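You operate a simulated robot arm through the tools that you are given. There is no shell and no other tool. Be economical: measure what you need, move in short steps, check, and stop when the job is done.

You run a simulated two-armed robot. Do the job below in one go: nothing can be reset, and whatever is moved stays where it is left.

TASK
Carry the grey crate with both arms and set it on the upper deck of the blue trolley. Open the drawer of the pale bench, take the lid lever and leave it in the inside of the drawer of the pale bench and shut the drawer again. Take the blue bend and leave it on the bench top before the white container. Any order will do.

Only the result counts: the job must be done as asked and must still hold three seconds after the hand-in. Knocking over, shifting, dropping, spilling or breaking anything else fails it. A push-on lid holds only when it is set on centred and level and pressed home; a screw cap is set on level and turned clockwise until tight.

THE ROBOT
Two 7-joint arms with three-finger grippers on one trunk, on a base that drives. Base frame: it is fixed to the floor where the robot stands at the start and does not move with it; the origin is under the middle of the robot, x ahead of it, y to its left, z up; the surface under the hand at the start is at about z = 90. Readings come in cm, rad, newtons and seconds.
The left shoulder is at the start at [3, 12.4, 108.3], the right one opposite. With the tool pointing down near the work surface each hand reaches from about 10 to 78 cm from the robot's upright axis, wherever it stands, measured 20 degrees to its own side. Places, roughly: bench top before the white container (23x40 cm) [-250, -1010, 90]; blue bend (14x10x6 cm) [-180, -1480, 90]; drawer of the pale bench [-250, -1400, 70]; inside of the drawer of the pale bench [-250, -1400, 70]; lid lever [-250, -1425, 100]; upper deck of the blue trolley [70, -370, 80]. Payload 2.2 kg a hand.
The TCP of each hand is the grasp point between the finger pads, 2.8 cm short of the fingertips. In the tool frame z runs along the fingers and y along their closing line. The gripper opens to 10.2 cm. The gripper's body begins 7.1 cm behind the TCP.
Orientation is that of the tool frame in the base frame, as [roll, pitch, yaw] about the fixed x, y, z axes, in that order (R = Rz(yaw) Ry(pitch) Rx(roll)). With the fingers straight down and closing along the base's y, the tool's x points along the base's -x, its y along +y and its z along -z.

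THE INTERFACE
- The arms move only by the tool servo_tool. It takes "left_rows", "right_rows" or both (then of equal length, played together; a hand with none holds still); each is a list of rows, each a list of 7 numbers: the shift along the tool's x, y, z in cm, then the turn, a rotation vector about the tool's x, y, z in rad, then the closure in counts, from 0 (fully open) to 255 (shut). In form: [[tx, ty, tz, ax, ay, az, hand], ...]. A call has 1 to 10 rows; each row shifts and turns the commanded pose from where the row before left it, along the tool's axes as they then stand. Rows are played at 5 a second. More than 5 cm and 0.15 rad between two rows, or a gripper value outside its range, and nothing of the call is played. A pose out of reach is approached as far as the arm can. The call stops where the force on the tool passes 40 N (or 10 N more than at its start, if that is more) or the arm is blocked; 0.2 s more then pass. The fingers move at their own pace and stop on an object; they squeeze with about 25 N. The grip force told is the motor's: it shows also when the fingers shut on nothing. Time passes only in rows, and 0.2 s behind the last, so rows that do not move let the fingers close. The reply holds the time, the measured pose of the TCP, the force on the tool along the base axes, the opening and the grip force, in the units named above and with some noise, with the torque about the TCP (base axes, N m) and any sound that the robot's microphone picked up.
- Cameras (640 x 400 px; columns grow to the right, rows downward): "scene" is now at [4.8, 3.95, 179.42]; the picture's right is [0.42, -0.91, 0.00], its down [-0.71, -0.33, -0.63] and it looks along [0.57, 0.26, -0.78] (base axes); focal length 285 px, centre (320, 200). "left" rides on the left gripper at [7.2, 3.8, -8.6] in its tool frame; the picture's right is [-0.47, 0.89, 0.00], its down [-0.60, -0.32, -0.73] and it looks along [-0.65, -0.34, 0.68] (tool axes); focal length 256 px, centre (320, 200). "right" rides on the right gripper at [6.9, 4.4, -8.6] in its tool frame; the picture's right is [-0.53, 0.85, 0.00], its down [-0.58, -0.36, -0.73] and it looks along [-0.62, -0.39, 0.68] (tool axes); focal length 256 px, centre (320, 200). There is no depth. A picture from a camera that has moved, and an enlarged one, comes with that camera's place and axes in the base frame and with its lens. The place of the scene camera against the robot may be out by one fixed shift of up to 1.8 cm in any direction.
- capture(camera): a new picture of that camera. The clock stands still meanwhile.
- raise_lower(by): slides the trunk up (or, below 0, down) by that many cm; the arms and the scene camera ride with it, the base frame stays. It gives what a move gives, with no picture.
- base_move(legs): drives the robot by 1 to 6 legs, each [ahead, left, turn to the left] in cm, cm and rad, along the robot's own axes; the way and the turn of a leg run together, so that a leg with both is an arc; at most 150 cm and 3.142 rad a leg. The arms and the cameras ride along, it lands a little off, and it stops where it bumps. It gives what a move gives.
- head_to(pan, tilt): turns the head with the scene camera to pan (to the left, within 2.496 rad either way) and tilt (down, from -0.506 to 1.204), counted from straight ahead of the robot. It gives what a move gives.
- enlarge(camera, box): a new picture of the part [left, top, right, bottom] of that camera's present view, enlarged. The clock stands still meanwhile.
- close_job(): hands the job in; it is judged then, once.

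Go step by step. Nothing tells you exact positions but the pictures and the camera data: compare them with the known pose of the tool, close in by small moves and look again before you grip or let go. The budget is 165 turns and 130 pictures, counting those below and the enlarged ones. Unless the task says otherwise, let go and move clear before handing in.

The tools are called after "Request:" as name(argument=value, ...) on one line, values as JSON. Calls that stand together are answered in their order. servo_tool: Moves the arms, as the interface text tells. Its arguments: {"type":"object","properties":{"left_rows":{"type":"array","items":{"type":"array","items":{"type":"number"}}},"right_rows":{"type":"array","items":{"type":"array","items":{"type":"number"}}}},"required":[]} The other tools are called the same way: raise_lower (by) slides the trunk up or down; base_move (legs) drives the base; head_to (pan, tilt) turns the head that bears the scene camera; capture (camera) takes a picture; enlarge (camera, box) takes an enlarged picture of a part of a camera's view; close_job () hands the job in.

At the start:

```text
time: 0.0
left_ee_pos: [49.49, 41.5, 125.67]
left_ee_rot: [-3.141, 0.002, 3.14]
left_force: [-1.3, -0.1, -0.8]
left_torque: [-0.05, 0.03, -0.01]
left_width: 10.2
left_grip_force: 0.0
right_ee_pos: [55.43, -13.95, 118.5]
right_ee_rot: [-3.14, -0.001, 3.141]
right_force: [-0.9, 0.5, 0.1]
right_torque: [0.04, -0.04, -0.03]
right_width: 10.21
right_grip_force: 0.0
trunk travel left (down, up): [-32.5, 21.5]
robot x, y, heading: [0.26, 0.16, 0.0]
head pan, tilt: [0.435, 0.894]
```

scene: 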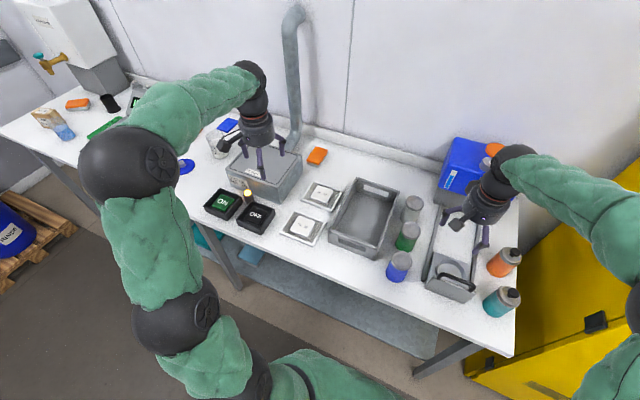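
right: 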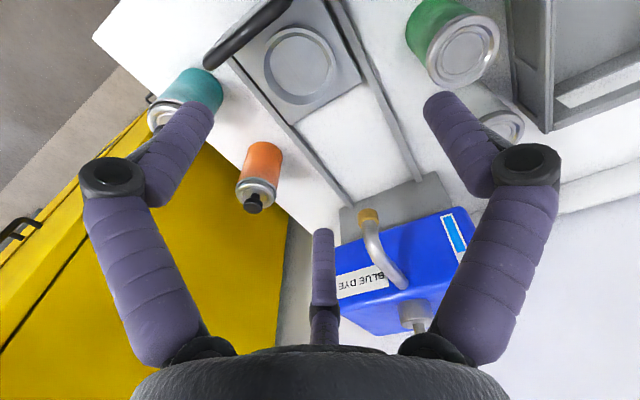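
left: 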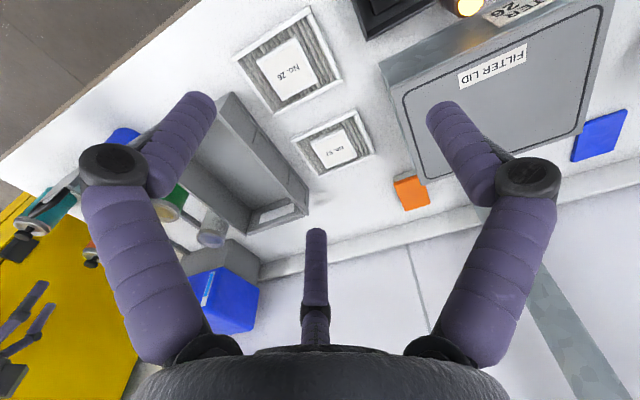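

I see the open grey crate on the bench ahead, at roughly [66, 15, 90]. I'll enlarge it to measure it.

Request:
enlarge(camera="scene", box=[260, 130, 500, 300])

Request:
head_to(pan=-1.4, tilt=0.3)

Request:
capture(camera="scene")

```text
2.35 times, centred on (380, 215) of scene
camera zoom: at [4.8, 3.95, 179.42], right [0.42, -0.91, 0.0], down [-0.71, -0.33, -0.63], along [0.57, 0.26, -0.78], focal length 670 px, centre (179, 165)
```

zoom: 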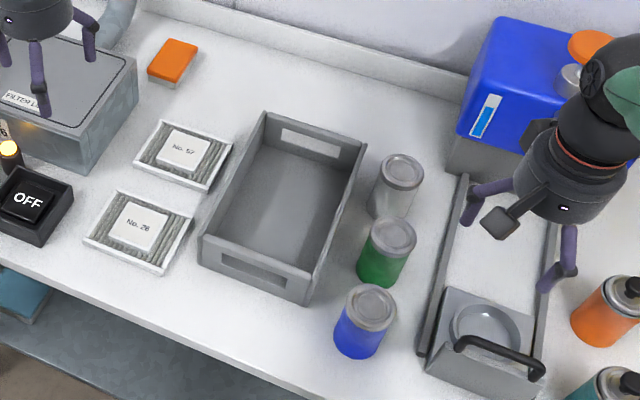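

```text
time: 1.8
left_ee_pos: [49.55, 41.47, 125.71]
left_ee_rot: [-3.14, 0.0, -3.14]
left_force: [-0.1, -0.1, 0.5]
left_torque: [0.0, 0.03, 0.0]
left_width: 10.21
left_grip_force: 0.0
right_ee_pos: [55.31, -13.85, 118.59]
right_ee_rot: [3.141, 0.001, -3.14]
right_force: [0.1, 0.3, -0.1]
right_torque: [0.03, -0.01, 0.0]
right_width: 10.2
right_grip_force: 0.0
trunk travel left (down, up): [-32.5, 21.5]
robot x, y, heading: [-0.1, -0.16, -0.0]
head pan, tilt: [-1.4, 0.3]
```

```text
125 pictures are left
camera scene: at [-0.48, -8.45, 184.6], right [-0.99, -0.17, 0.0], down [-0.05, 0.29, -0.96], along [0.16, -0.94, -0.3], focal length 285 px, centre (320, 200)
```

scene: 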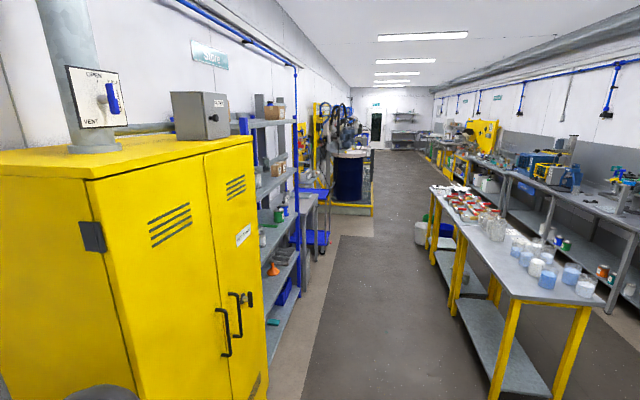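

The crate spans about x 54–79.5, y 6–22.5, z 90–99. I'll bring both hands over its long walls with the fingers half closed, then look.

Request:
servo_tool(left_rows=[[-2.83, -3.25, 0, 0, 0, 0, 130], [-2.83, -3.25, 0, 0, 0, 0, 130], [-2.83, -3.25, 0, 0, 0, 0, 130], [-2.83, -3.25, 0, 0, 0, 0, 130], [-2.83, -3.25, 0, 0, 0, 0, 130], [-2.83, -3.25, 0, 0, 0, 0, 130], [0, 0, 4.6, 0, 0, 0, 130], [0, 0, 4.6, 0, 0, 0, 130], [0, 0, 4.6, 0, 0, 0, 130], [0, 0, 4.6, 0, 0, 0, 130]], right_rows=[[-1.9, 3.38, 0, 0, 0, 0, 130], [-1.9, 3.38, 0, 0, 0, 0, 130], [-1.9, 3.38, 0, 0, 0, 0, 130], [-1.9, 3.38, 0, 0, 0, 0, 130], [-1.9, 3.38, 0, 0, 0, 0, 130], [-1.9, 3.38, 0, 0, 0, 0, 130], [0, 0, 2.9, 0, 0, 0, 130], [0, 0, 2.9, 0, 0, 0, 130], [0, 0, 2.9, 0, 0, 0, 130], [0, 0, 2.9, 0, 0, 0, 130]])

Request:
capture(camera="right")

Request:
capture(camera="left")

Request:
head_to(pan=0.2, tilt=0.9)

Request:
capture(camera="scene")

```text
time: 4.0
left_ee_pos: [66.73, 21.99, 107.1]
left_ee_rot: [3.142, -0.001, 3.14]
left_force: [0.8, 0.0, 0.3]
left_torque: [0.01, 0.05, -0.04]
left_width: 5.01
left_grip_force: 0.0
right_ee_pos: [67.14, 6.13, 107.01]
right_ee_rot: [3.141, -0.001, -3.14]
right_force: [0.7, -0.3, -1.0]
right_torque: [0.01, 0.04, 0.01]
right_width: 4.98
right_grip_force: 0.1
trunk travel left (down, up): [-32.5, 21.5]
robot x, y, heading: [-0.25, -0.11, -0.0]
head pan, tilt: [-1.4, 0.3]
```

```text
124 pictures are left
camera right: at [60.1, 10.49, 115.58], right [0.53, 0.85, 0.0], down [0.58, -0.36, 0.73], along [0.62, -0.39, -0.68], focal length 256 px, centre (320, 200)
```

right: 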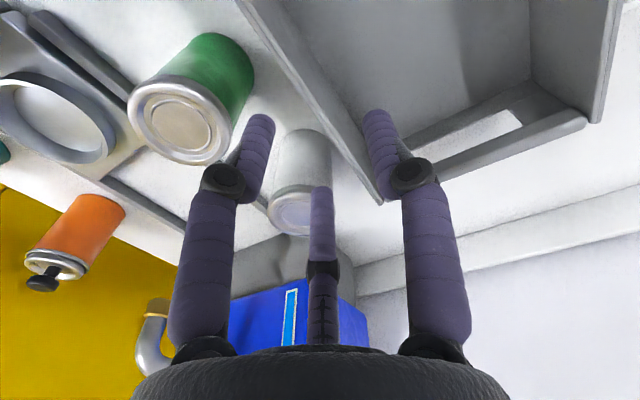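

```text
123 pictures are left
camera left: at [59.68, 25.78, 115.82], right [0.47, 0.89, 0.0], down [0.6, -0.32, 0.73], along [0.65, -0.34, -0.68], focal length 256 px, centre (320, 200)
```

left: 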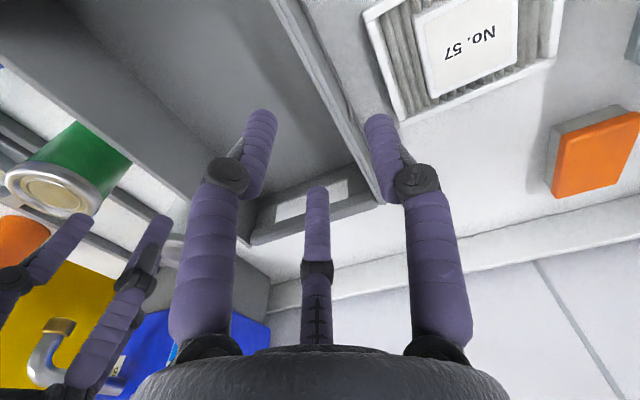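

```text
time: 5.7
left_ee_pos: [66.61, 21.92, 107.26]
left_ee_rot: [3.141, -0.001, -3.14]
left_force: [-0.5, 0.6, 0.7]
left_torque: [-0.02, 0.04, 0.0]
left_width: 5.0
left_grip_force: 0.0
right_ee_pos: [66.77, 6.15, 107.03]
right_ee_rot: [3.141, 0.001, -3.141]
right_force: [0.1, 0.1, 1.3]
right_torque: [-0.03, 0.03, 0.0]
right_width: 5.02
right_grip_force: 0.0
trunk travel left (down, up): [-32.5, 21.5]
robot x, y, heading: [-0.37, 0.35, -0.003]
head pan, tilt: [0.201, 0.901]
```

```text
122 pictures are left
camera scene: at [5.34, 2.25, 179.37], right [0.2, -0.98, 0.0], down [-0.77, -0.16, -0.62], along [0.61, 0.12, -0.78], focal length 285 px, centre (320, 200)
```

scene: 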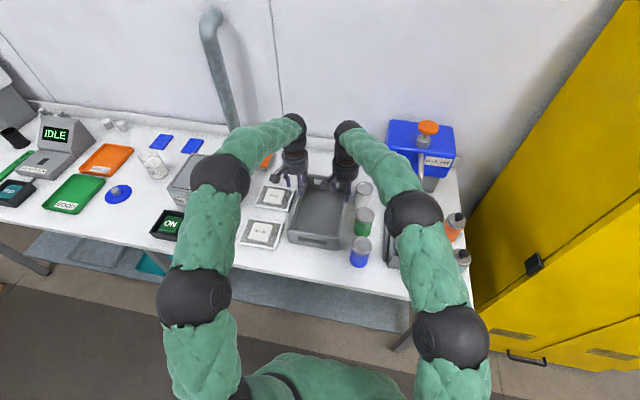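

Both walls run between the fingers; the left one is about 0.4 cm further to +y. I'll lower both hands and close on them.

Request:
servo_tool(left_rows=[[0, 0.4, 2.5, 0, 0, 0, 130], [0, 0, 2.5, 0, 0, 0, 130], [0, 0, 2.5, 0, 0, 0, 130], [0, 0, 2.5, 0, 0, 0, 130], [0, 0, 0, 0, 0, 0, 130]], right_rows=[[0, 0, 2.5, 0, 0, 0, 130], [0, 0, 2.5, 0, 0, 0, 130], [0, 0, 2.5, 0, 0, 0, 130], [0, 0, 2.5, 0, 0, 0, 130], [0, 0, 0, 0, 0, 0, 130]])

Request:
capture(camera="right")

Request:
capture(camera="left")

```text
time: 6.9
left_ee_pos: [66.61, 22.3, 96.99]
left_ee_rot: [-3.141, 0.002, 3.142]
left_force: [-0.7, -0.1, 0.5]
left_torque: [0.02, -0.01, 0.01]
left_width: 5.0
left_grip_force: 0.0
right_ee_pos: [66.79, 6.35, 96.95]
right_ee_rot: [3.142, 0.001, 3.14]
right_force: [0.0, 0.6, 0.4]
right_torque: [0.0, 0.03, -0.01]
right_width: 5.02
right_grip_force: 0.1
trunk travel left (down, up): [-32.5, 21.5]
robot x, y, heading: [-0.17, -0.14, -0.003]
head pan, tilt: [0.201, 0.901]
```

```text
121 pictures are left
camera right: at [59.83, 10.73, 105.67], right [0.53, 0.85, 0.0], down [0.58, -0.36, 0.73], along [0.62, -0.39, -0.68], focal length 256 px, centre (320, 200)
```

right: 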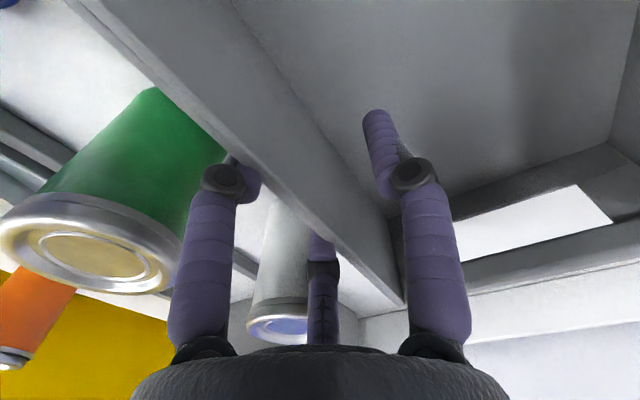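

```text
120 pictures are left
camera left: at [59.63, 26.07, 105.77], right [0.46, 0.89, 0.0], down [0.6, -0.32, 0.73], along [0.65, -0.34, -0.68], focal length 256 px, centre (320, 200)
```

left: 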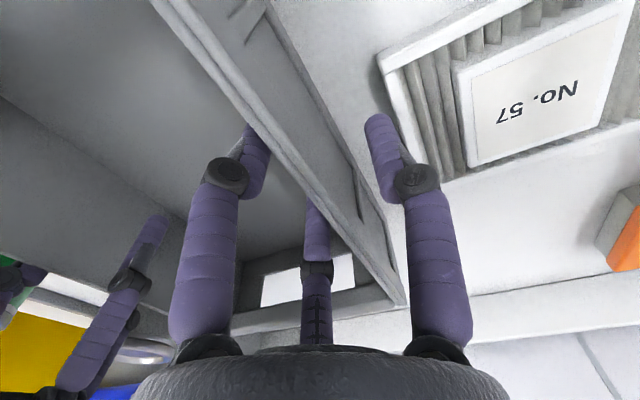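

Both walls are well between the fingers. I'll close, then lift a little.

Request:
servo_tool(left_rows=[[0, 0, 0, 0, 0, 0, 255], [0, 0, 0, 0, 0, 0, 255], [0, 0, 0, 0, 0, 0, 255], [0, 0, 0, 0, 0, 0, 255]], right_rows=[[0, 0, 0, 0, 0, 0, 255], [0, 0, 0, 0, 0, 0, 255], [0, 0, 0, 0, 0, 0, 255], [0, 0, 0, 0, 0, 0, 255]])

Request:
servo_tool(left_rows=[[0, 0, -0.5, 0, 0, 0, 255], [0, 0, -1, 0, 0, 0, 255], [0, 0, -1, 0, 0, 0, 255], [0, 0, -1, 0, 0, 0, 255], [0, 0, -1, 0, 0, 0, 255], [0, 0, 0, 0, 0, 0, 255]], right_rows=[[0, 0, -0.5, 0, 0, 0, 255], [0, 0, -1, 0, 0, 0, 255], [0, 0, -1, 0, 0, 0, 255], [0, 0, -1, 0, 0, 0, 255], [0, 0, -1, 0, 0, 0, 255], [0, 0, 0, 0, 0, 0, 255]])

Request:
capture(camera="scene")

```text
time: 7.9
left_ee_pos: [66.79, 22.65, 97.04]
left_ee_rot: [3.136, 0.002, -3.141]
left_force: [4.0, 38.8, -1.7]
left_torque: [0.98, -0.45, 0.09]
left_width: 1.0
left_grip_force: 24.9
right_ee_pos: [66.76, 6.07, 96.91]
right_ee_rot: [-3.136, -0.003, -3.14]
right_force: [-4.7, -38.3, 1.5]
right_torque: [-0.29, 0.43, 0.61]
right_width: 1.0
right_grip_force: 24.9
trunk travel left (down, up): [-32.5, 21.5]
robot x, y, heading: [-0.27, 0.0, -0.004]
head pan, tilt: [0.201, 0.901]
```

```text
time: 9.3
left_ee_pos: [66.52, 22.61, 101.67]
left_ee_rot: [3.135, -0.002, 3.141]
left_force: [3.7, 37.6, -7.9]
left_torque: [0.95, -0.04, 0.12]
left_width: 1.01
left_grip_force: 24.9
right_ee_pos: [66.84, 6.07, 101.27]
right_ee_rot: [-3.14, 0.0, 3.142]
right_force: [-4.5, -38.6, 4.9]
right_torque: [0.08, 0.1, 0.72]
right_width: 1.04
right_grip_force: 25.1
trunk travel left (down, up): [-32.5, 21.5]
robot x, y, heading: [-0.06, -0.12, 0.001]
head pan, tilt: [0.201, 0.901]
```

```text
119 pictures are left
camera scene: at [5.4, 2.28, 179.36], right [0.2, -0.98, 0.0], down [-0.77, -0.16, -0.62], along [0.61, 0.12, -0.78], focal length 285 px, centre (320, 200)
```

scene: 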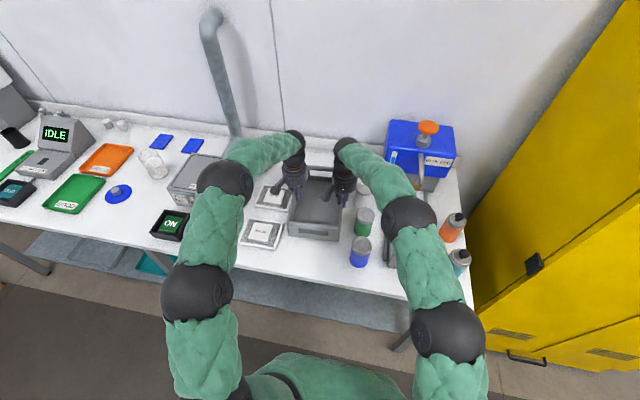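

The crate is off the bench and both grips are good, though the hands squeeze it against each other. I'll relax that squeeze, lift further and draw it in.

Request:
servo_tool(left_rows=[[0, 0.25, -1, 0, 0, 0, 255], [0, 0, -2, 0, 0, 0, 255], [0, 0, -2, 0, 0, 0, 255], [0, 0, -2, 0, 0, 0, 255], [0, 0, -2, 0, 0, 0, 255], [2, 0, 0, 0, 0, 0, 255], [2, 0, 0, 0, 0, 0, 255], [2, 0, 0, 0, 0, 0, 255], [2, 0, 0, 0, 0, 0, 255], [2, 0, 0, 0, 0, 0, 255]], right_rows=[[0, -0.25, -1, 0, 0, 0, 255], [0, 0, -2, 0, 0, 0, 255], [0, 0, -2, 0, 0, 0, 255], [0, 0, -2, 0, 0, 0, 255], [0, 0, -2, 0, 0, 0, 255], [2, 0, 0, 0, 0, 0, 255], [2, 0, 0, 0, 0, 0, 255], [2, 0, 0, 0, 0, 0, 255], [2, 0, 0, 0, 0, 0, 255], [2, 0, 0, 0, 0, 0, 255]])

Request:
base_move(legs=[[-35, 0, 0]])

Request:
head_to(pan=-1.2, tilt=0.5)

Request:
capture(camera="scene")

```text
time: 11.5
left_ee_pos: [56.33, 22.67, 110.76]
left_ee_rot: [3.141, 0.0, -3.14]
left_force: [4.8, 11.3, -12.6]
left_torque: [1.01, -0.05, 0.33]
left_width: 1.02
left_grip_force: 25.1
right_ee_pos: [56.53, 5.99, 110.56]
right_ee_rot: [3.14, 0.001, 3.142]
right_force: [-6.4, -12.2, 10.0]
right_torque: [0.82, 0.0, 0.57]
right_width: 0.99
right_grip_force: 25.2
trunk travel left (down, up): [-32.5, 21.5]
robot x, y, heading: [-0.02, -0.17, 0.0]
head pan, tilt: [0.201, 0.901]
```

```text
time: 13.8
left_ee_pos: [20.81, 22.46, 110.83]
left_ee_rot: [3.141, 0.001, 3.141]
left_force: [4.6, -1.3, -11.7]
left_torque: [0.79, -0.1, 0.4]
left_width: 1.04
left_grip_force: 25.2
right_ee_pos: [21.18, 5.98, 110.47]
right_ee_rot: [-3.14, -0.001, 3.14]
right_force: [-6.2, 1.7, 6.6]
right_torque: [0.8, 0.13, 0.42]
right_width: 1.04
right_grip_force: 24.8
trunk travel left (down, up): [-32.5, 21.5]
robot x, y, heading: [-35.2, -0.01, -0.0]
head pan, tilt: [0.201, 0.901]
```

```text
time: 15.3
left_ee_pos: [20.82, 22.59, 110.76]
left_ee_rot: [-3.141, -0.003, 3.14]
left_force: [5.6, 2.9, -9.6]
left_torque: [0.76, -0.22, 0.36]
left_width: 0.99
left_grip_force: 24.8
right_ee_pos: [21.08, 5.99, 110.42]
right_ee_rot: [3.139, -0.001, 3.14]
right_force: [-4.2, -1.9, 6.9]
right_torque: [0.65, 0.24, 0.46]
right_width: 1.01
right_grip_force: 25.0
trunk travel left (down, up): [-32.5, 21.5]
robot x, y, heading: [-35.65, 0.2, -0.006]
head pan, tilt: [-1.201, 0.499]
```

```text
118 pictures are left
camera scene: at [-34.4, -7.7, 182.75], right [-0.93, -0.36, 0.0], down [-0.17, 0.45, -0.88], along [0.32, -0.82, -0.48], focal length 285 px, centre (320, 200)
```

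scene: 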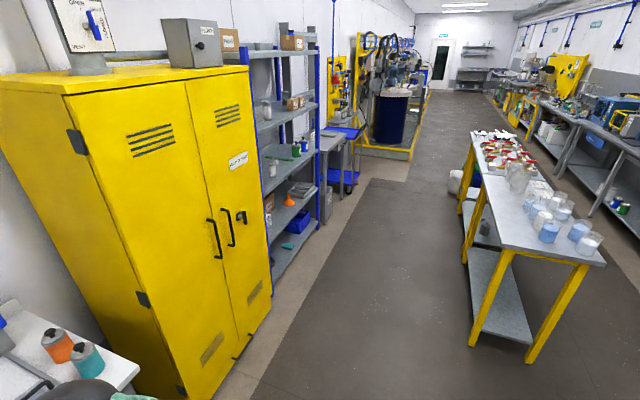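

The lane between the cabinet (x≥60) and the jar table (x≤-80) is clear. I'll drive sideways to the right towards the trolley.

Request:
base_move(legs=[[0, -150, 0], [0, -120, 0]])

Request:
capture(camera="scene")

```text
time: 28.4
left_ee_pos: [22.53, -247.47, 110.75]
left_ee_rot: [-3.141, 0.0, 3.14]
left_force: [4.8, 1.6, -7.7]
left_torque: [0.55, -0.08, 0.42]
left_width: 0.99
left_grip_force: 25.1
right_ee_pos: [22.9, -264.12, 110.38]
right_ee_rot: [3.139, 0.001, -3.141]
right_force: [-5.7, -0.7, 3.6]
right_torque: [0.42, 0.1, 0.41]
right_width: 1.02
right_grip_force: 24.8
trunk travel left (down, up): [-32.5, 21.5]
robot x, y, heading: [-33.77, -269.83, 0.002]
head pan, tilt: [-1.201, 0.499]
```

```text
117 pictures are left
camera scene: at [-32.71, -277.72, 182.75], right [-0.93, -0.36, 0.0], down [-0.17, 0.45, -0.88], along [0.32, -0.82, -0.48], focal length 285 px, centre (320, 200)
```

scene: 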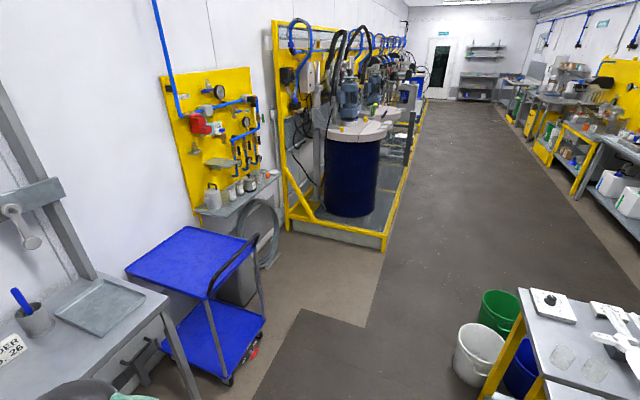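

The trolley's upper deck spans roughly x 52–101, y -389…-346, with a handle on the robot's side. I'll slide right until the crate's centre lines up with it.

Request:
base_move(legs=[[0, -112, 0]])

Request:
head_to(pan=0.0, tilt=0.7)

Request:
capture(camera="scene")

```text
time: 34.2
left_ee_pos: [22.49, -360.21, 110.8]
left_ee_rot: [-3.14, 0.0, 3.141]
left_force: [5.2, 1.1, -6.7]
left_torque: [0.45, -0.1, 0.39]
left_width: 0.99
left_grip_force: 25.1
right_ee_pos: [22.66, -376.71, 110.35]
right_ee_rot: [3.139, -0.001, 3.141]
right_force: [-4.8, -1.9, 3.9]
right_torque: [0.31, 0.09, 0.37]
right_width: 0.98
right_grip_force: 24.6
trunk travel left (down, up): [-32.5, 21.5]
robot x, y, heading: [-34.04, -382.88, -0.001]
head pan, tilt: [-1.201, 0.499]
```

```text
time: 35.6
left_ee_pos: [22.51, -360.1, 110.84]
left_ee_rot: [-3.141, 0.001, -3.141]
left_force: [5.2, 0.9, -5.6]
left_torque: [0.43, -0.29, 0.39]
left_width: 0.98
left_grip_force: 25.3
right_ee_pos: [22.74, -376.64, 110.48]
right_ee_rot: [-3.141, -0.002, 3.141]
right_force: [-4.8, -1.4, 1.9]
right_torque: [0.32, 0.29, 0.39]
right_width: 0.98
right_grip_force: 25.2
trunk travel left (down, up): [-32.5, 21.5]
robot x, y, heading: [-33.86, -382.57, 0.001]
head pan, tilt: [0.0, 0.7]
```

```text
116 pictures are left
camera scene: at [-27.58, -381.89, 180.98], right [0.0, -1.0, 0.0], down [-0.64, 0.0, -0.76], along [0.76, 0.0, -0.64], focal length 285 px, centre (320, 200)
```

scene: 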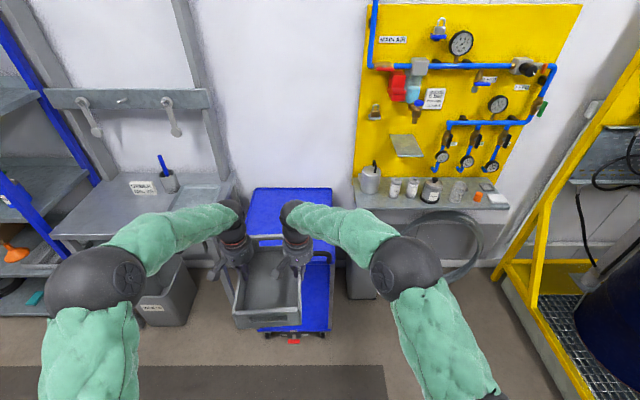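

Deck centre y≈-366.5, crate centre ≈-368.4. I'll drive ahead 45 cm with a 2 cm shift left.

Request:
base_move(legs=[[45, 2, 0]])

Request:
capture(camera="scene")

Request:
capture(camera="right")

```text
time: 38.3
left_ee_pos: [67.39, -357.52, 110.66]
left_ee_rot: [-3.142, -0.002, -3.133]
left_force: [5.3, 1.8, -6.2]
left_torque: [0.36, -0.06, 0.4]
left_width: 1.0
left_grip_force: 25.1
right_ee_pos: [67.79, -374.19, 110.42]
right_ee_rot: [3.141, -0.001, -3.136]
right_force: [-5.4, -1.2, 1.7]
right_torque: [0.29, 0.08, 0.39]
right_width: 0.97
right_grip_force: 25.0
trunk travel left (down, up): [-32.5, 21.5]
robot x, y, heading: [11.17, -380.94, 0.009]
head pan, tilt: [0.0, 0.7]
```

```text
115 pictures are left
camera scene: at [17.58, -379.73, 180.98], right [0.01, -1.0, 0.0], down [-0.64, 0.0, -0.76], along [0.76, 0.0, -0.64], focal length 285 px, centre (320, 200)
```

scene: 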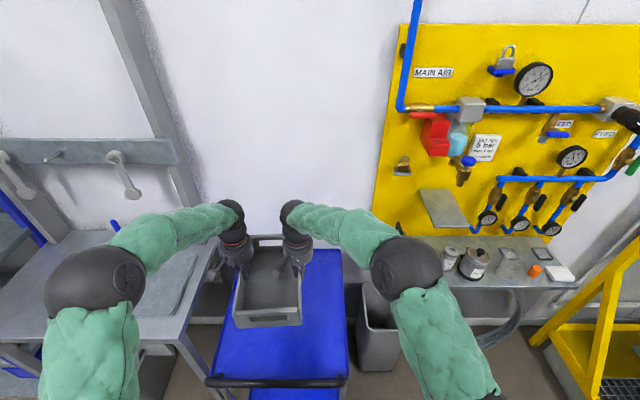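

```text
114 pictures are left
camera right: at [60.87, -369.87, 119.03], right [0.53, 0.85, 0.0], down [0.58, -0.36, 0.73], along [0.62, -0.39, -0.68], focal length 256 px, centre (320, 200)
```

right: 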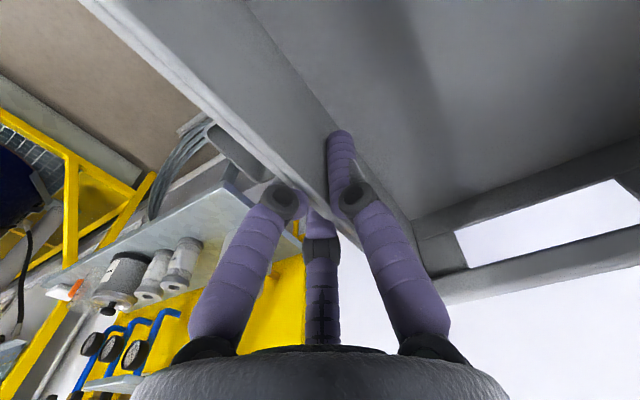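

Deck centre is about [76.5, -367.5] and the crate is at [67.5, -366]. I'll extend 9 cm, then lower most of the way.

Request:
servo_tool(left_rows=[[-2, -0.4, 0, 0, 0, 0, 255], [-2, -0.4, 0, 0, 0, 0, 255], [-2, -0.4, 0, 0, 0, 0, 255], [-2, -0.3, 0, 0, 0, 0, 255], [-1, 0, 0, 0, 0, 0, 255], [0, 0, 3, 0, 0, 0, 255], [0, 0, 3, 0, 0, 0, 255], [0, 0, 3, 0, 0, 0, 255], [0, 0, 3, 0, 0, 0, 255], [0, 0, 3, 0, 0, 0, 255]], right_rows=[[-2, -0.4, 0, 0, 0, 0, 255], [-2, -0.4, 0, 0, 0, 0, 255], [-2, -0.4, 0, 0, 0, 0, 255], [-2, -0.3, 0, 0, 0, 0, 255], [-1, 0, 0, 0, 0, 0, 255], [0, 0, 3, 0, 0, 0, 255], [0, 0, 3, 0, 0, 0, 255], [0, 0, 3, 0, 0, 0, 255], [0, 0, 3, 0, 0, 0, 255], [0, 0, 3, 0, 0, 0, 255]])

Request:
capture(camera="scene")

```text
time: 40.5
left_ee_pos: [76.36, -359.03, 95.58]
left_ee_rot: [-3.142, -0.001, -3.135]
left_force: [4.5, 5.5, -1.4]
left_torque: [0.17, -0.23, 0.29]
left_width: 1.01
left_grip_force: 24.8
right_ee_pos: [77.02, -375.56, 95.29]
right_ee_rot: [3.141, -0.001, -3.135]
right_force: [-3.4, -4.3, -1.5]
right_torque: [-0.19, 0.34, 0.4]
right_width: 0.99
right_grip_force: 24.7
trunk travel left (down, up): [-32.5, 21.5]
robot x, y, heading: [11.1, -380.53, 0.008]
head pan, tilt: [0.0, 0.7]
```

```text
113 pictures are left
camera scene: at [17.68, -379.68, 180.97], right [0.01, -1.0, 0.0], down [-0.65, 0.0, -0.76], along [0.76, 0.0, -0.65], focal length 285 px, centre (320, 200)
```

scene: 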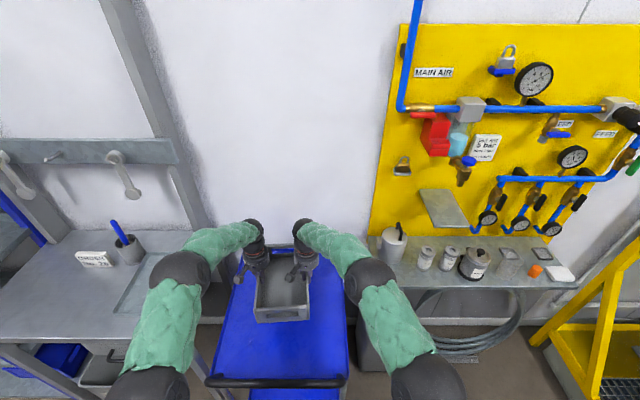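

Everything is clear around. I lower gently until it touches the deck.

Request:
servo_tool(left_rows=[[0, 0, 1.5, 0, 0, 0, 255], [0, 0, 1.5, 0, 0, 0, 255], [0, 0, 1.5, 0, 0, 0, 255], [0, 0, 1, 0, 0, 0, 255], [0, 0, 0.7, 0, 0, 0, 255], [0, 0, 0.4, 0, 0, 0, 255], [0, 0, 0, 0, 0, 0, 255]], right_rows=[[0, 0, 1.5, 0, 0, 0, 255], [0, 0, 1.5, 0, 0, 0, 255], [0, 0, 1.5, 0, 0, 0, 255], [0, 0, 1, 0, 0, 0, 255], [0, 0, 0.7, 0, 0, 0, 255], [0, 0, 0.4, 0, 0, 0, 255], [0, 0, 0, 0, 0, 0, 255]])

```text
time: 42.1
left_ee_pos: [76.4, -359.03, 89.05]
left_ee_rot: [3.141, 0.001, -3.135]
left_force: [4.4, 3.2, -2.2]
left_torque: [0.27, 0.08, 0.39]
left_width: 0.97
left_grip_force: 24.8
right_ee_pos: [76.75, -375.65, 88.88]
right_ee_rot: [3.141, 0.0, -3.133]
right_force: [-4.5, -2.7, -0.1]
right_torque: [0.03, -0.11, 0.43]
right_width: 0.97
right_grip_force: 25.0
trunk travel left (down, up): [-32.5, 21.5]
robot x, y, heading: [11.06, -380.41, 0.004]
head pan, tilt: [0.0, 0.7]
```

Request:
servo_tool(left_rows=[[0, 0, 0.4, 0, 0, 0, 255], [0, 0, 0.4, 0, 0, 0, 255], [0, 0, 0.4, 0, 0, 0, 255], [0, 0, 0.4, 0, 0, 0, 255], [0, 0, 0.4, 0, 0, 0, 255], [0, 0, 0.3, 0, 0, 0, 255]], right_rows=[[0, 0, 0.4, 0, 0, 0, 255], [0, 0, 0.4, 0, 0, 0, 255], [0, 0, 0.4, 0, 0, 0, 255], [0, 0, 0.4, 0, 0, 0, 255], [0, 0, 0.4, 0, 0, 0, 255], [0, 0, 0.3, 0, 0, 0, 255]])

Request:
capture(camera="scene")

Request:
capture(camera="left")

```text
time: 43.5
left_ee_pos: [76.29, -358.89, 87.15]
left_ee_rot: [3.141, 0.004, -3.135]
left_force: [4.0, 4.6, 4.4]
left_torque: [0.23, 0.76, 0.3]
left_width: 0.98
left_grip_force: 24.7
right_ee_pos: [76.71, -375.71, 86.83]
right_ee_rot: [3.138, 0.002, -3.135]
right_force: [-7.4, -4.9, 16.0]
right_torque: [-0.11, 0.99, 0.42]
right_width: 0.97
right_grip_force: 25.2
trunk travel left (down, up): [-32.5, 21.5]
robot x, y, heading: [11.12, -380.63, 0.01]
head pan, tilt: [0.0, 0.7]
```

```text
112 pictures are left
camera scene: at [17.23, -379.77, 181.02], right [0.01, -1.0, 0.0], down [-0.64, 0.0, -0.77], along [0.77, 0.01, -0.64], focal length 285 px, centre (320, 200)
```

scene: 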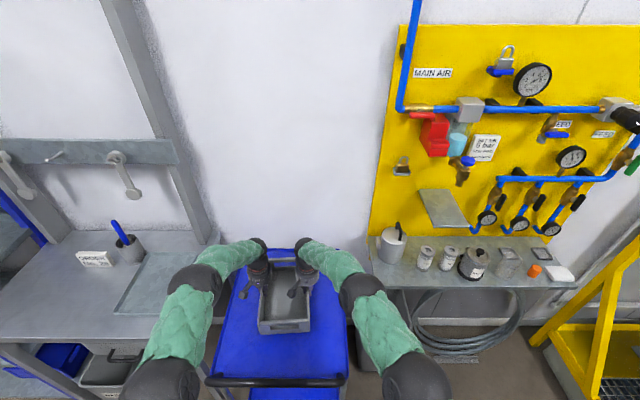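

```text
111 pictures are left
camera left: at [69.21, -355.28, 95.81], right [0.46, 0.89, 0.0], down [0.6, -0.31, 0.73], along [0.65, -0.34, -0.68], focal length 256 px, centre (320, 200)
```

left: 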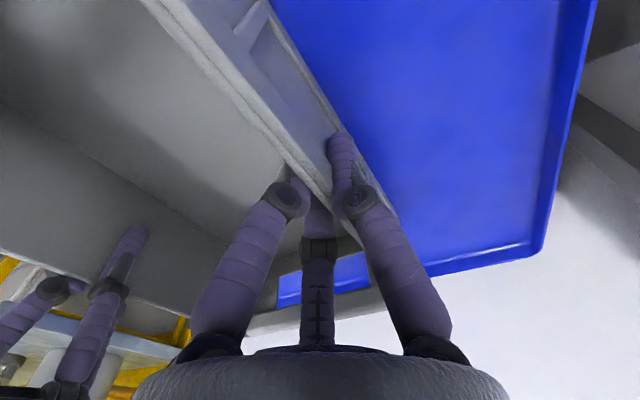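

The crate touches the deck (upward force, within the edges). I'll open partly and go straight up.

Request:
servo_tool(left_rows=[[0, 0, 0, 0, 0, 0, 150], [0, 0, 0, 0, 0, 0, 130], [0, 0, 0, 0, 0, 0, 130], [0, 0, -2, 0, 0, 0, 130], [0, 0, -4, 0, 0, 0, 130], [0, 0, -4, 0, 0, 0, 130], [0, 0, -4, 0, 0, 0, 130], [0, 0, -4, 0, 0, 0, 130], [0, 0, -4, 0, 0, 0, 130], [0, 0, -4, 0, 0, 0, 130]], right_rows=[[0, 0, 0, 0, 0, 0, 150], [0, 0, 0, 0, 0, 0, 130], [0, 0, 0, 0, 0, 0, 130], [0, 0, -2, 0, 0, 0, 130], [0, 0, -4, 0, 0, 0, 130], [0, 0, -4, 0, 0, 0, 130], [0, 0, -4, 0, 0, 0, 130], [0, 0, -4, 0, 0, 0, 130], [0, 0, -4, 0, 0, 0, 130], [0, 0, -4, 0, 0, 0, 130]])

Request:
capture(camera="scene")

```text
time: 45.7
left_ee_pos: [76.1, -358.93, 112.97]
left_ee_rot: [-3.141, 0.0, -3.134]
left_force: [-0.2, 0.7, 0.2]
left_torque: [0.0, -0.03, 0.02]
left_width: 4.99
left_grip_force: 0.0
right_ee_pos: [76.4, -375.69, 112.41]
right_ee_rot: [-3.14, -0.002, -3.132]
right_force: [-0.8, -0.3, -1.1]
right_torque: [0.0, -0.01, 0.02]
right_width: 5.01
right_grip_force: 0.1
trunk travel left (down, up): [-32.5, 21.5]
robot x, y, heading: [11.34, -380.58, 0.005]
head pan, tilt: [0.0, 0.7]
```

```text
110 pictures are left
camera scene: at [17.27, -379.78, 180.99], right [0.01, -1.0, 0.0], down [-0.64, 0.0, -0.77], along [0.77, 0.0, -0.64], focal length 285 px, centre (320, 200)
```

scene: 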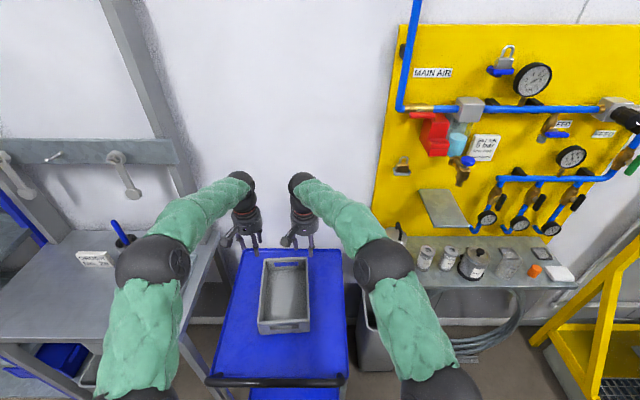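

The crate stands on the deck, centred. Now I retract the arms, back off, turn right down the hall and look ahead.

Request:
servo_tool(left_rows=[[4, 0, -1, 0, 0, 0, 0], [4, 0, -1, 0, 0, 0, 0], [4, 0, -1, 0, 0, 0, 0], [4, 0, 0, 0, 0, 0, 0], [4, 1, 0, 0, 0, 0, 0], [4, 1, 0, 0, 0, 0, 0], [4, 1, 0, 0, 0, 0, 0]], right_rows=[[4, 0, -1, 0, 0, 0, 0], [4, 0, -1, 0, 0, 0, 0], [4, 0, -1, 0, 0, 0, 0], [4, 0, 0, 0, 0, 0, 0], [4, -1, 0, 0, 0, 0, 0], [4, -1, 0, 0, 0, 0, 0], [4, -1, 0, 0, 0, 0, 0]])

Request:
base_move(legs=[[-55, 0, 0], [0, 0, -1.571]])

Request:
head_to(pan=0.0, tilt=0.35)

Request:
capture(camera="scene")

```text
time: 47.3
left_ee_pos: [48.06, -356.35, 115.94]
left_ee_rot: [-3.141, 0.003, -3.134]
left_force: [-0.2, 1.1, -0.6]
left_torque: [0.03, -0.04, -0.04]
left_width: 10.18
left_grip_force: 0.1
right_ee_pos: [48.32, -378.99, 115.77]
right_ee_rot: [3.14, 0.002, -3.134]
right_force: [-0.1, -1.3, 0.5]
right_torque: [0.01, -0.08, 0.05]
right_width: 10.22
right_grip_force: 0.0
trunk travel left (down, up): [-32.5, 21.5]
robot x, y, heading: [10.96, -380.87, 0.01]
head pan, tilt: [0.0, 0.7]
```

```text
time: 54.3
left_ee_pos: [-20.01, -418.54, 116.02]
left_ee_rot: [3.141, 0.001, 1.576]
left_force: [0.1, 0.4, 0.7]
left_torque: [-0.01, 0.01, 0.03]
left_width: 10.2
left_grip_force: 0.0
right_ee_pos: [-42.66, -418.62, 115.61]
right_ee_rot: [-3.142, 0.001, 1.577]
right_force: [0.1, -0.1, 1.0]
right_torque: [0.02, 0.0, -0.03]
right_width: 10.21
right_grip_force: 0.0
trunk travel left (down, up): [-32.5, 21.5]
robot x, y, heading: [-44.36, -381.25, -1.566]
head pan, tilt: [0.0, 0.7]
```

```text
time: 55.2
left_ee_pos: [-20.05, -418.67, 115.89]
left_ee_rot: [3.141, 0.001, 1.577]
left_force: [-0.3, 0.0, 0.7]
left_torque: [-0.02, 0.01, 0.02]
left_width: 10.22
left_grip_force: 0.0
right_ee_pos: [-42.53, -418.64, 115.57]
right_ee_rot: [-3.141, -0.001, 1.577]
right_force: [0.5, -0.1, 0.2]
right_torque: [0.02, 0.01, -0.03]
right_width: 10.21
right_grip_force: 0.1
trunk travel left (down, up): [-32.5, 21.5]
robot x, y, heading: [-44.52, -381.66, -1.569]
head pan, tilt: [0.0, 0.351]
```

```text
109 pictures are left
camera scene: at [-43.22, -386.81, 184.12], right [-1.0, 0.0, 0.0], down [0.0, 0.34, -0.94], along [0.0, -0.94, -0.34], focal length 285 px, centre (320, 200)
```

scene: 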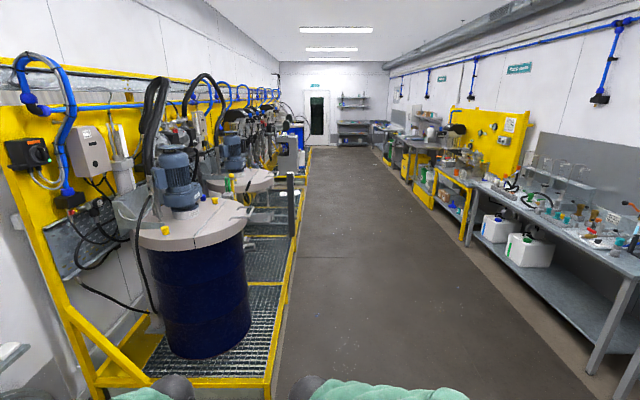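

The hall is clear between the frames (x≈-15) and the right-hand benches (x≈-230). I'll drive down the middle and look at the far benches.

Request:
base_move(legs=[[100, -80, 0], [150, 0, 0], [150, 0, 0], [100, 0, 0]])

Request:
head_to(pan=-0.7, tilt=0.4)

Request:
capture(camera="scene")

```text
time: 56.8
left_ee_pos: [-25.83, -425.91, 115.95]
left_ee_rot: [3.139, -0.003, 1.579]
left_force: [0.4, -1.1, -0.1]
left_torque: [0.07, -0.08, 0.02]
left_width: 10.22
left_grip_force: 0.0
right_ee_pos: [-48.26, -426.04, 115.48]
right_ee_rot: [3.139, -0.004, 1.578]
right_force: [-1.1, -0.4, 0.1]
right_torque: [0.09, -0.04, 0.03]
right_width: 10.19
right_grip_force: 0.1
trunk travel left (down, up): [-32.5, 21.5]
robot x, y, heading: [-49.81, -388.19, -1.567]
head pan, tilt: [0.0, 0.351]
stopped in leg 1: the robot was blocked; the commanded pose is now the measured one
```

```text
time: 57.9
left_ee_pos: [-25.5, -425.61, 115.88]
left_ee_rot: [-3.141, 0.0, 1.578]
left_force: [-0.2, 0.7, 0.0]
left_torque: [-0.01, 0.0, 0.0]
left_width: 10.2
left_grip_force: 0.0
right_ee_pos: [-48.1, -425.73, 115.59]
right_ee_rot: [3.141, 0.001, 1.578]
right_force: [0.3, -0.4, -0.1]
right_torque: [-0.01, 0.0, -0.02]
right_width: 10.24
right_grip_force: 0.1
trunk travel left (down, up): [-32.5, 21.5]
robot x, y, heading: [-49.57, -388.31, -1.564]
head pan, tilt: [-0.7, 0.4]
```

```text
108 pictures are left
camera scene: at [-54.79, -391.67, 183.67], right [-0.77, 0.64, 0.0], down [0.25, 0.3, -0.92], along [-0.59, -0.71, -0.39], focal length 285 px, centre (320, 200)
```

scene: 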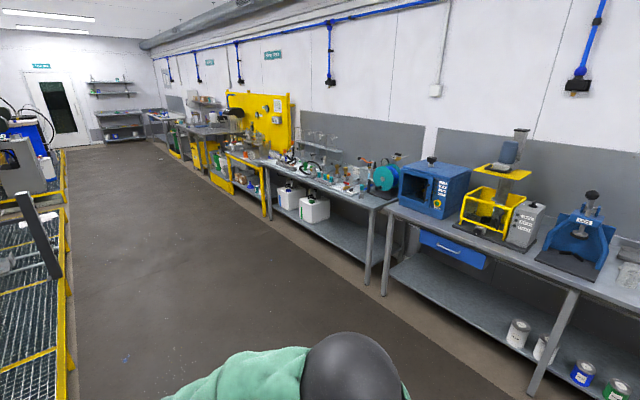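

The base was blocked, probably by the buckets or the jar table on my right. I'll look there.

Request:
head_to(pan=-1.75, tilt=0.75)

Request:
capture(camera="scene")

```text
time: 59.2
left_ee_pos: [-25.5, -425.66, 115.93]
left_ee_rot: [-3.14, 0.001, 1.577]
left_force: [0.1, 0.4, -0.9]
left_torque: [0.04, 0.0, -0.04]
left_width: 10.22
left_grip_force: 0.0
right_ee_pos: [-48.13, -425.8, 115.59]
right_ee_rot: [3.138, 0.001, 1.578]
right_force: [-0.7, 0.4, -0.5]
right_torque: [-0.01, 0.03, 0.0]
right_width: 10.21
right_grip_force: 0.0
trunk travel left (down, up): [-32.5, 21.5]
robot x, y, heading: [-49.96, -388.36, -1.569]
head pan, tilt: [-1.751, 0.75]
```

```text
107 pictures are left
camera scene: at [-57.04, -383.12, 180.56], right [0.17, 0.98, 0.0], down [0.67, -0.12, -0.73], along [-0.72, 0.13, -0.68], focal length 285 px, centre (320, 200)
```

scene: 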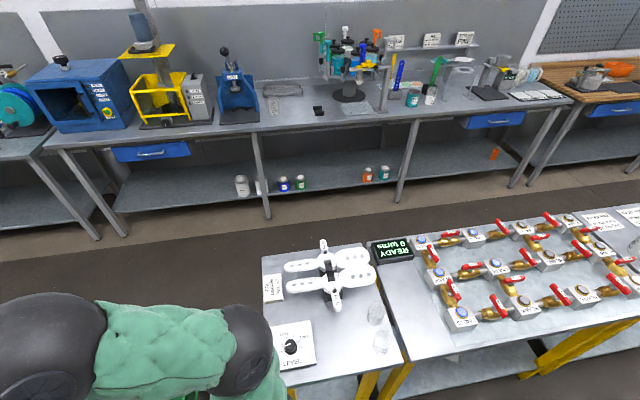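

The end of the jar table and the buckets are there. I'll look at the buckets before moving away.

Request:
head_to(pan=-0.9, tilt=1.0)

Request:
capture(camera="scene")

```text
time: 60.3
left_ee_pos: [-25.69, -425.59, 116.04]
left_ee_rot: [-3.141, -0.001, 1.578]
left_force: [-1.2, 0.0, 0.6]
left_torque: [0.01, -0.03, -0.03]
left_width: 10.2
left_grip_force: 0.0
right_ee_pos: [-48.02, -425.67, 115.65]
right_ee_rot: [3.14, 0.001, 1.576]
right_force: [0.0, 0.3, 0.1]
right_torque: [-0.01, -0.01, 0.02]
right_width: 10.19
right_grip_force: 0.2
trunk travel left (down, up): [-32.5, 21.5]
robot x, y, heading: [-49.73, -388.19, -1.566]
head pan, tilt: [-0.901, 1.0]
```

```text
106 pictures are left
camera scene: at [-54.31, -388.9, 178.65], right [-0.62, 0.78, 0.0], down [0.66, 0.53, -0.54], along [-0.42, -0.34, -0.84], focal length 285 px, centre (320, 200)
```

scene: 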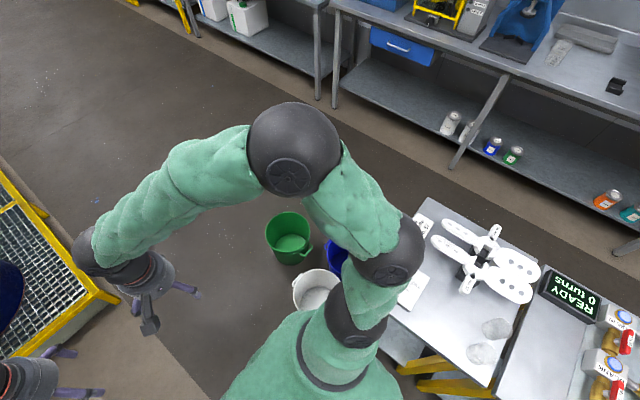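

The white bucket stands where it did before (≈[-84,-417]), so nothing was shifted. I'll steer left, pass the buckets, then come back to mid-hall.

Request:
base_move(legs=[[0, 17, 0], [72, 0, 0], [15, -8, 0], [45, -22, 0], [80, -55, 0]])

Request:
head_to(pan=-0.5, tilt=0.4)

Request:
capture(camera="scene")

```text
time: 73.6
left_ee_pos: [-95.52, -637.02, 115.91]
left_ee_rot: [-3.141, -0.001, 1.556]
left_force: [-0.3, -0.3, 0.4]
left_torque: [0.04, -0.02, -0.03]
left_width: 10.21
left_grip_force: 0.1
right_ee_pos: [-118.0, -636.57, 115.7]
right_ee_rot: [3.14, -0.002, 1.556]
right_force: [-0.8, -1.0, -0.2]
right_torque: [0.03, -0.01, 0.01]
right_width: 10.22
right_grip_force: 0.0
trunk travel left (down, up): [-32.5, 21.5]
robot x, y, heading: [-119.34, -599.23, -1.585]
head pan, tilt: [-0.901, 1.0]
```

```text
time: 74.6
left_ee_pos: [-95.46, -636.98, 115.99]
left_ee_rot: [3.142, 0.002, 1.557]
left_force: [-0.7, -0.1, -0.4]
left_torque: [0.02, 0.01, 0.0]
left_width: 10.19
left_grip_force: 0.2
right_ee_pos: [-118.05, -636.5, 115.65]
right_ee_rot: [3.137, 0.0, 1.555]
right_force: [0.1, 0.3, 0.4]
right_torque: [-0.02, 0.01, 0.01]
right_width: 10.19
right_grip_force: 0.1
trunk travel left (down, up): [-32.5, 21.5]
robot x, y, heading: [-119.17, -599.11, -1.585]
head pan, tilt: [-0.499, 0.4]
```

```text
105 pictures are left
camera scene: at [-122.54, -603.48, 183.66], right [-0.87, 0.49, 0.0], down [0.19, 0.34, -0.92], along [-0.45, -0.8, -0.39], focal length 285 px, centre (320, 200)
```

scene: 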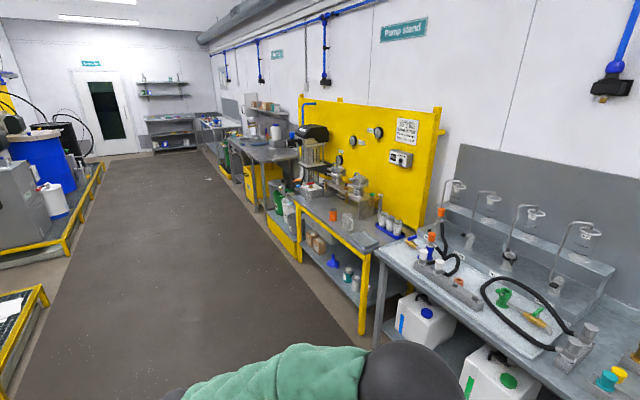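

The way ahead is clear (bench fronts at x≈-235). I'll drive on to about y=-1200.

Request:
base_move(legs=[[0, 0, 0.014], [150, 0, 0], [150, 0, 0], [150, 0, 0], [150, -15, 0]])

Request:
head_to(pan=-0.5, tilt=0.5)

Request:
capture(camera="scene")

Request:
head_to(pan=-1.9, tilt=0.5)

Request:
capture(camera="scene")

```text
refused: leg 5 is longer than a leg can be; nothing moved
```

```text
time: 75.2
left_ee_pos: [-95.59, -636.89, 115.98]
left_ee_rot: [3.14, -0.001, 1.557]
left_force: [-1.0, 0.8, -0.3]
left_torque: [0.0, -0.02, 0.01]
left_width: 10.2
left_grip_force: 0.1
right_ee_pos: [-118.08, -636.59, 115.5]
right_ee_rot: [3.141, 0.001, 1.557]
right_force: [0.5, 0.3, -0.3]
right_torque: [-0.03, -0.02, -0.01]
right_width: 10.18
right_grip_force: 0.1
trunk travel left (down, up): [-32.5, 21.5]
robot x, y, heading: [-118.87, -598.84, -1.586]
head pan, tilt: [-0.499, 0.499]
```

```text
104 pictures are left
camera scene: at [-122.44, -603.33, 182.76], right [-0.87, 0.49, 0.0], down [0.24, 0.42, -0.88], along [-0.43, -0.76, -0.48], focal length 285 px, centre (320, 200)
```

scene: 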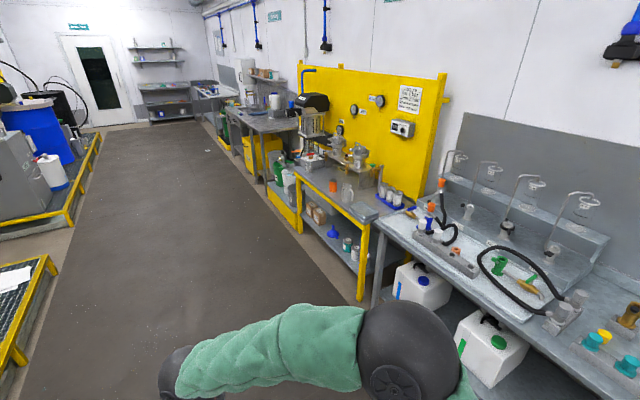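

```text
time: 76.8
left_ee_pos: [-95.41, -636.91, 116.0]
left_ee_rot: [3.142, 0.0, 1.558]
left_force: [0.6, 0.6, -0.7]
left_torque: [-0.01, 0.04, 0.02]
left_width: 10.21
left_grip_force: 0.0
right_ee_pos: [-118.03, -636.65, 115.7]
right_ee_rot: [3.14, -0.002, 1.559]
right_force: [0.2, -0.8, -0.6]
right_torque: [0.0, 0.01, 0.04]
right_width: 10.2
right_grip_force: 0.1
trunk travel left (down, up): [-32.5, 21.5]
robot x, y, heading: [-118.59, -599.1, -1.584]
head pan, tilt: [-1.901, 0.499]
```

```text
103 pictures are left
camera scene: at [-126.52, -592.34, 182.76], right [0.34, 0.94, 0.0], down [0.45, -0.16, -0.88], along [-0.83, 0.3, -0.48], focal length 285 px, centre (320, 200)
```

scene: 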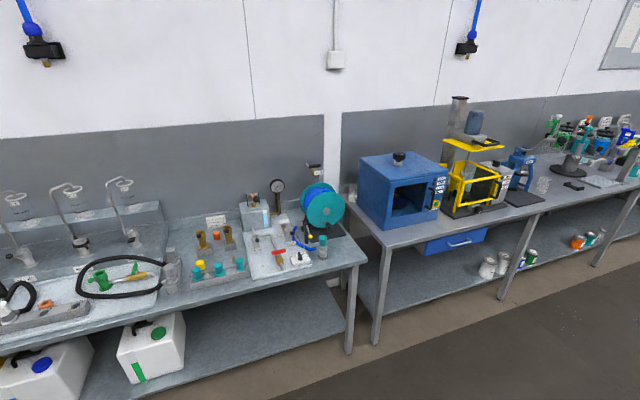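

Request:
base_move(legs=[[0, 0, 0.014], [148, 0, 0], [148, 0, 0], [148, 0, 0], [148, -15, 0]])

Request:
head_to(pan=-0.5, tilt=0.5)

Request:
capture(camera="scene")

Request:
head_to(pan=-2.0, tilt=0.5)

Request:
capture(camera="scene")

```text
time: 105.1
left_ee_pos: [-122.2, -1224.47, 115.92]
left_ee_rot: [3.141, -0.001, 1.523]
left_force: [0.1, 0.4, -0.7]
left_torque: [0.01, -0.01, -0.03]
left_width: 10.18
left_grip_force: 0.0
right_ee_pos: [-144.69, -1223.37, 115.61]
right_ee_rot: [3.141, 0.001, 1.525]
right_force: [-0.6, 0.4, 0.3]
right_torque: [-0.01, 0.01, -0.03]
right_width: 10.21
right_grip_force: 0.0
trunk travel left (down, up): [-32.5, 21.5]
robot x, y, heading: [-144.29, -1186.0, -1.616]
head pan, tilt: [-1.901, 0.499]
```

```text
time: 106.6
left_ee_pos: [-122.08, -1224.38, 115.91]
left_ee_rot: [3.141, 0.0, 1.524]
left_force: [-0.1, -0.6, -1.3]
left_torque: [-0.02, 0.01, 0.0]
left_width: 10.19
left_grip_force: 0.0
right_ee_pos: [-144.73, -1223.41, 115.6]
right_ee_rot: [3.141, 0.002, 1.522]
right_force: [0.1, -0.6, -0.2]
right_torque: [0.01, -0.02, 0.0]
right_width: 10.18
right_grip_force: 0.1
trunk travel left (down, up): [-32.5, 21.5]
robot x, y, heading: [-144.2, -1185.32, -1.618]
head pan, tilt: [-0.499, 0.499]
```

```text
102 pictures are left
camera scene: at [-148.03, -1189.87, 182.76], right [-0.85, 0.52, 0.0], down [0.25, 0.41, -0.88], along [-0.46, -0.75, -0.48], focal length 285 px, centre (320, 200)
```

scene: 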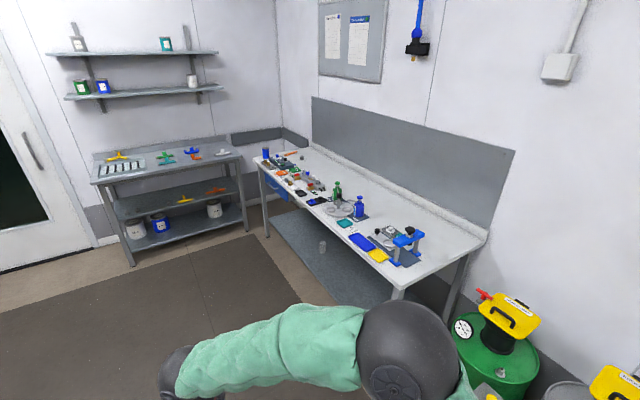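

```text
time: 108.2
left_ee_pos: [-122.11, -1224.33, 115.99]
left_ee_rot: [3.14, 0.001, 1.523]
left_force: [0.8, -0.6, -1.2]
left_torque: [-0.03, 0.02, -0.01]
left_width: 10.21
left_grip_force: 0.0
right_ee_pos: [-144.62, -1223.29, 115.63]
right_ee_rot: [3.139, 0.0, 1.525]
right_force: [-0.5, -0.6, 0.4]
right_torque: [0.02, 0.01, -0.01]
right_width: 10.19
right_grip_force: 0.1
trunk travel left (down, up): [-32.5, 21.5]
robot x, y, heading: [-144.38, -1185.58, -1.619]
head pan, tilt: [-2.0, 0.499]
```

```text
101 pictures are left
camera scene: at [-151.36, -1177.92, 182.76], right [0.46, 0.89, 0.0], down [0.42, -0.22, -0.88], along [-0.78, 0.4, -0.48], focal length 285 px, centre (320, 200)
```

scene: 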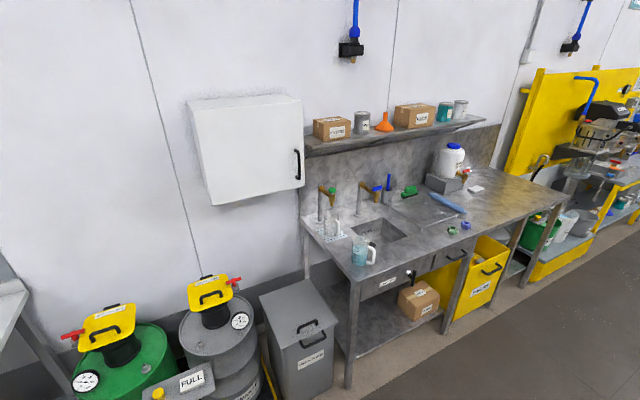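

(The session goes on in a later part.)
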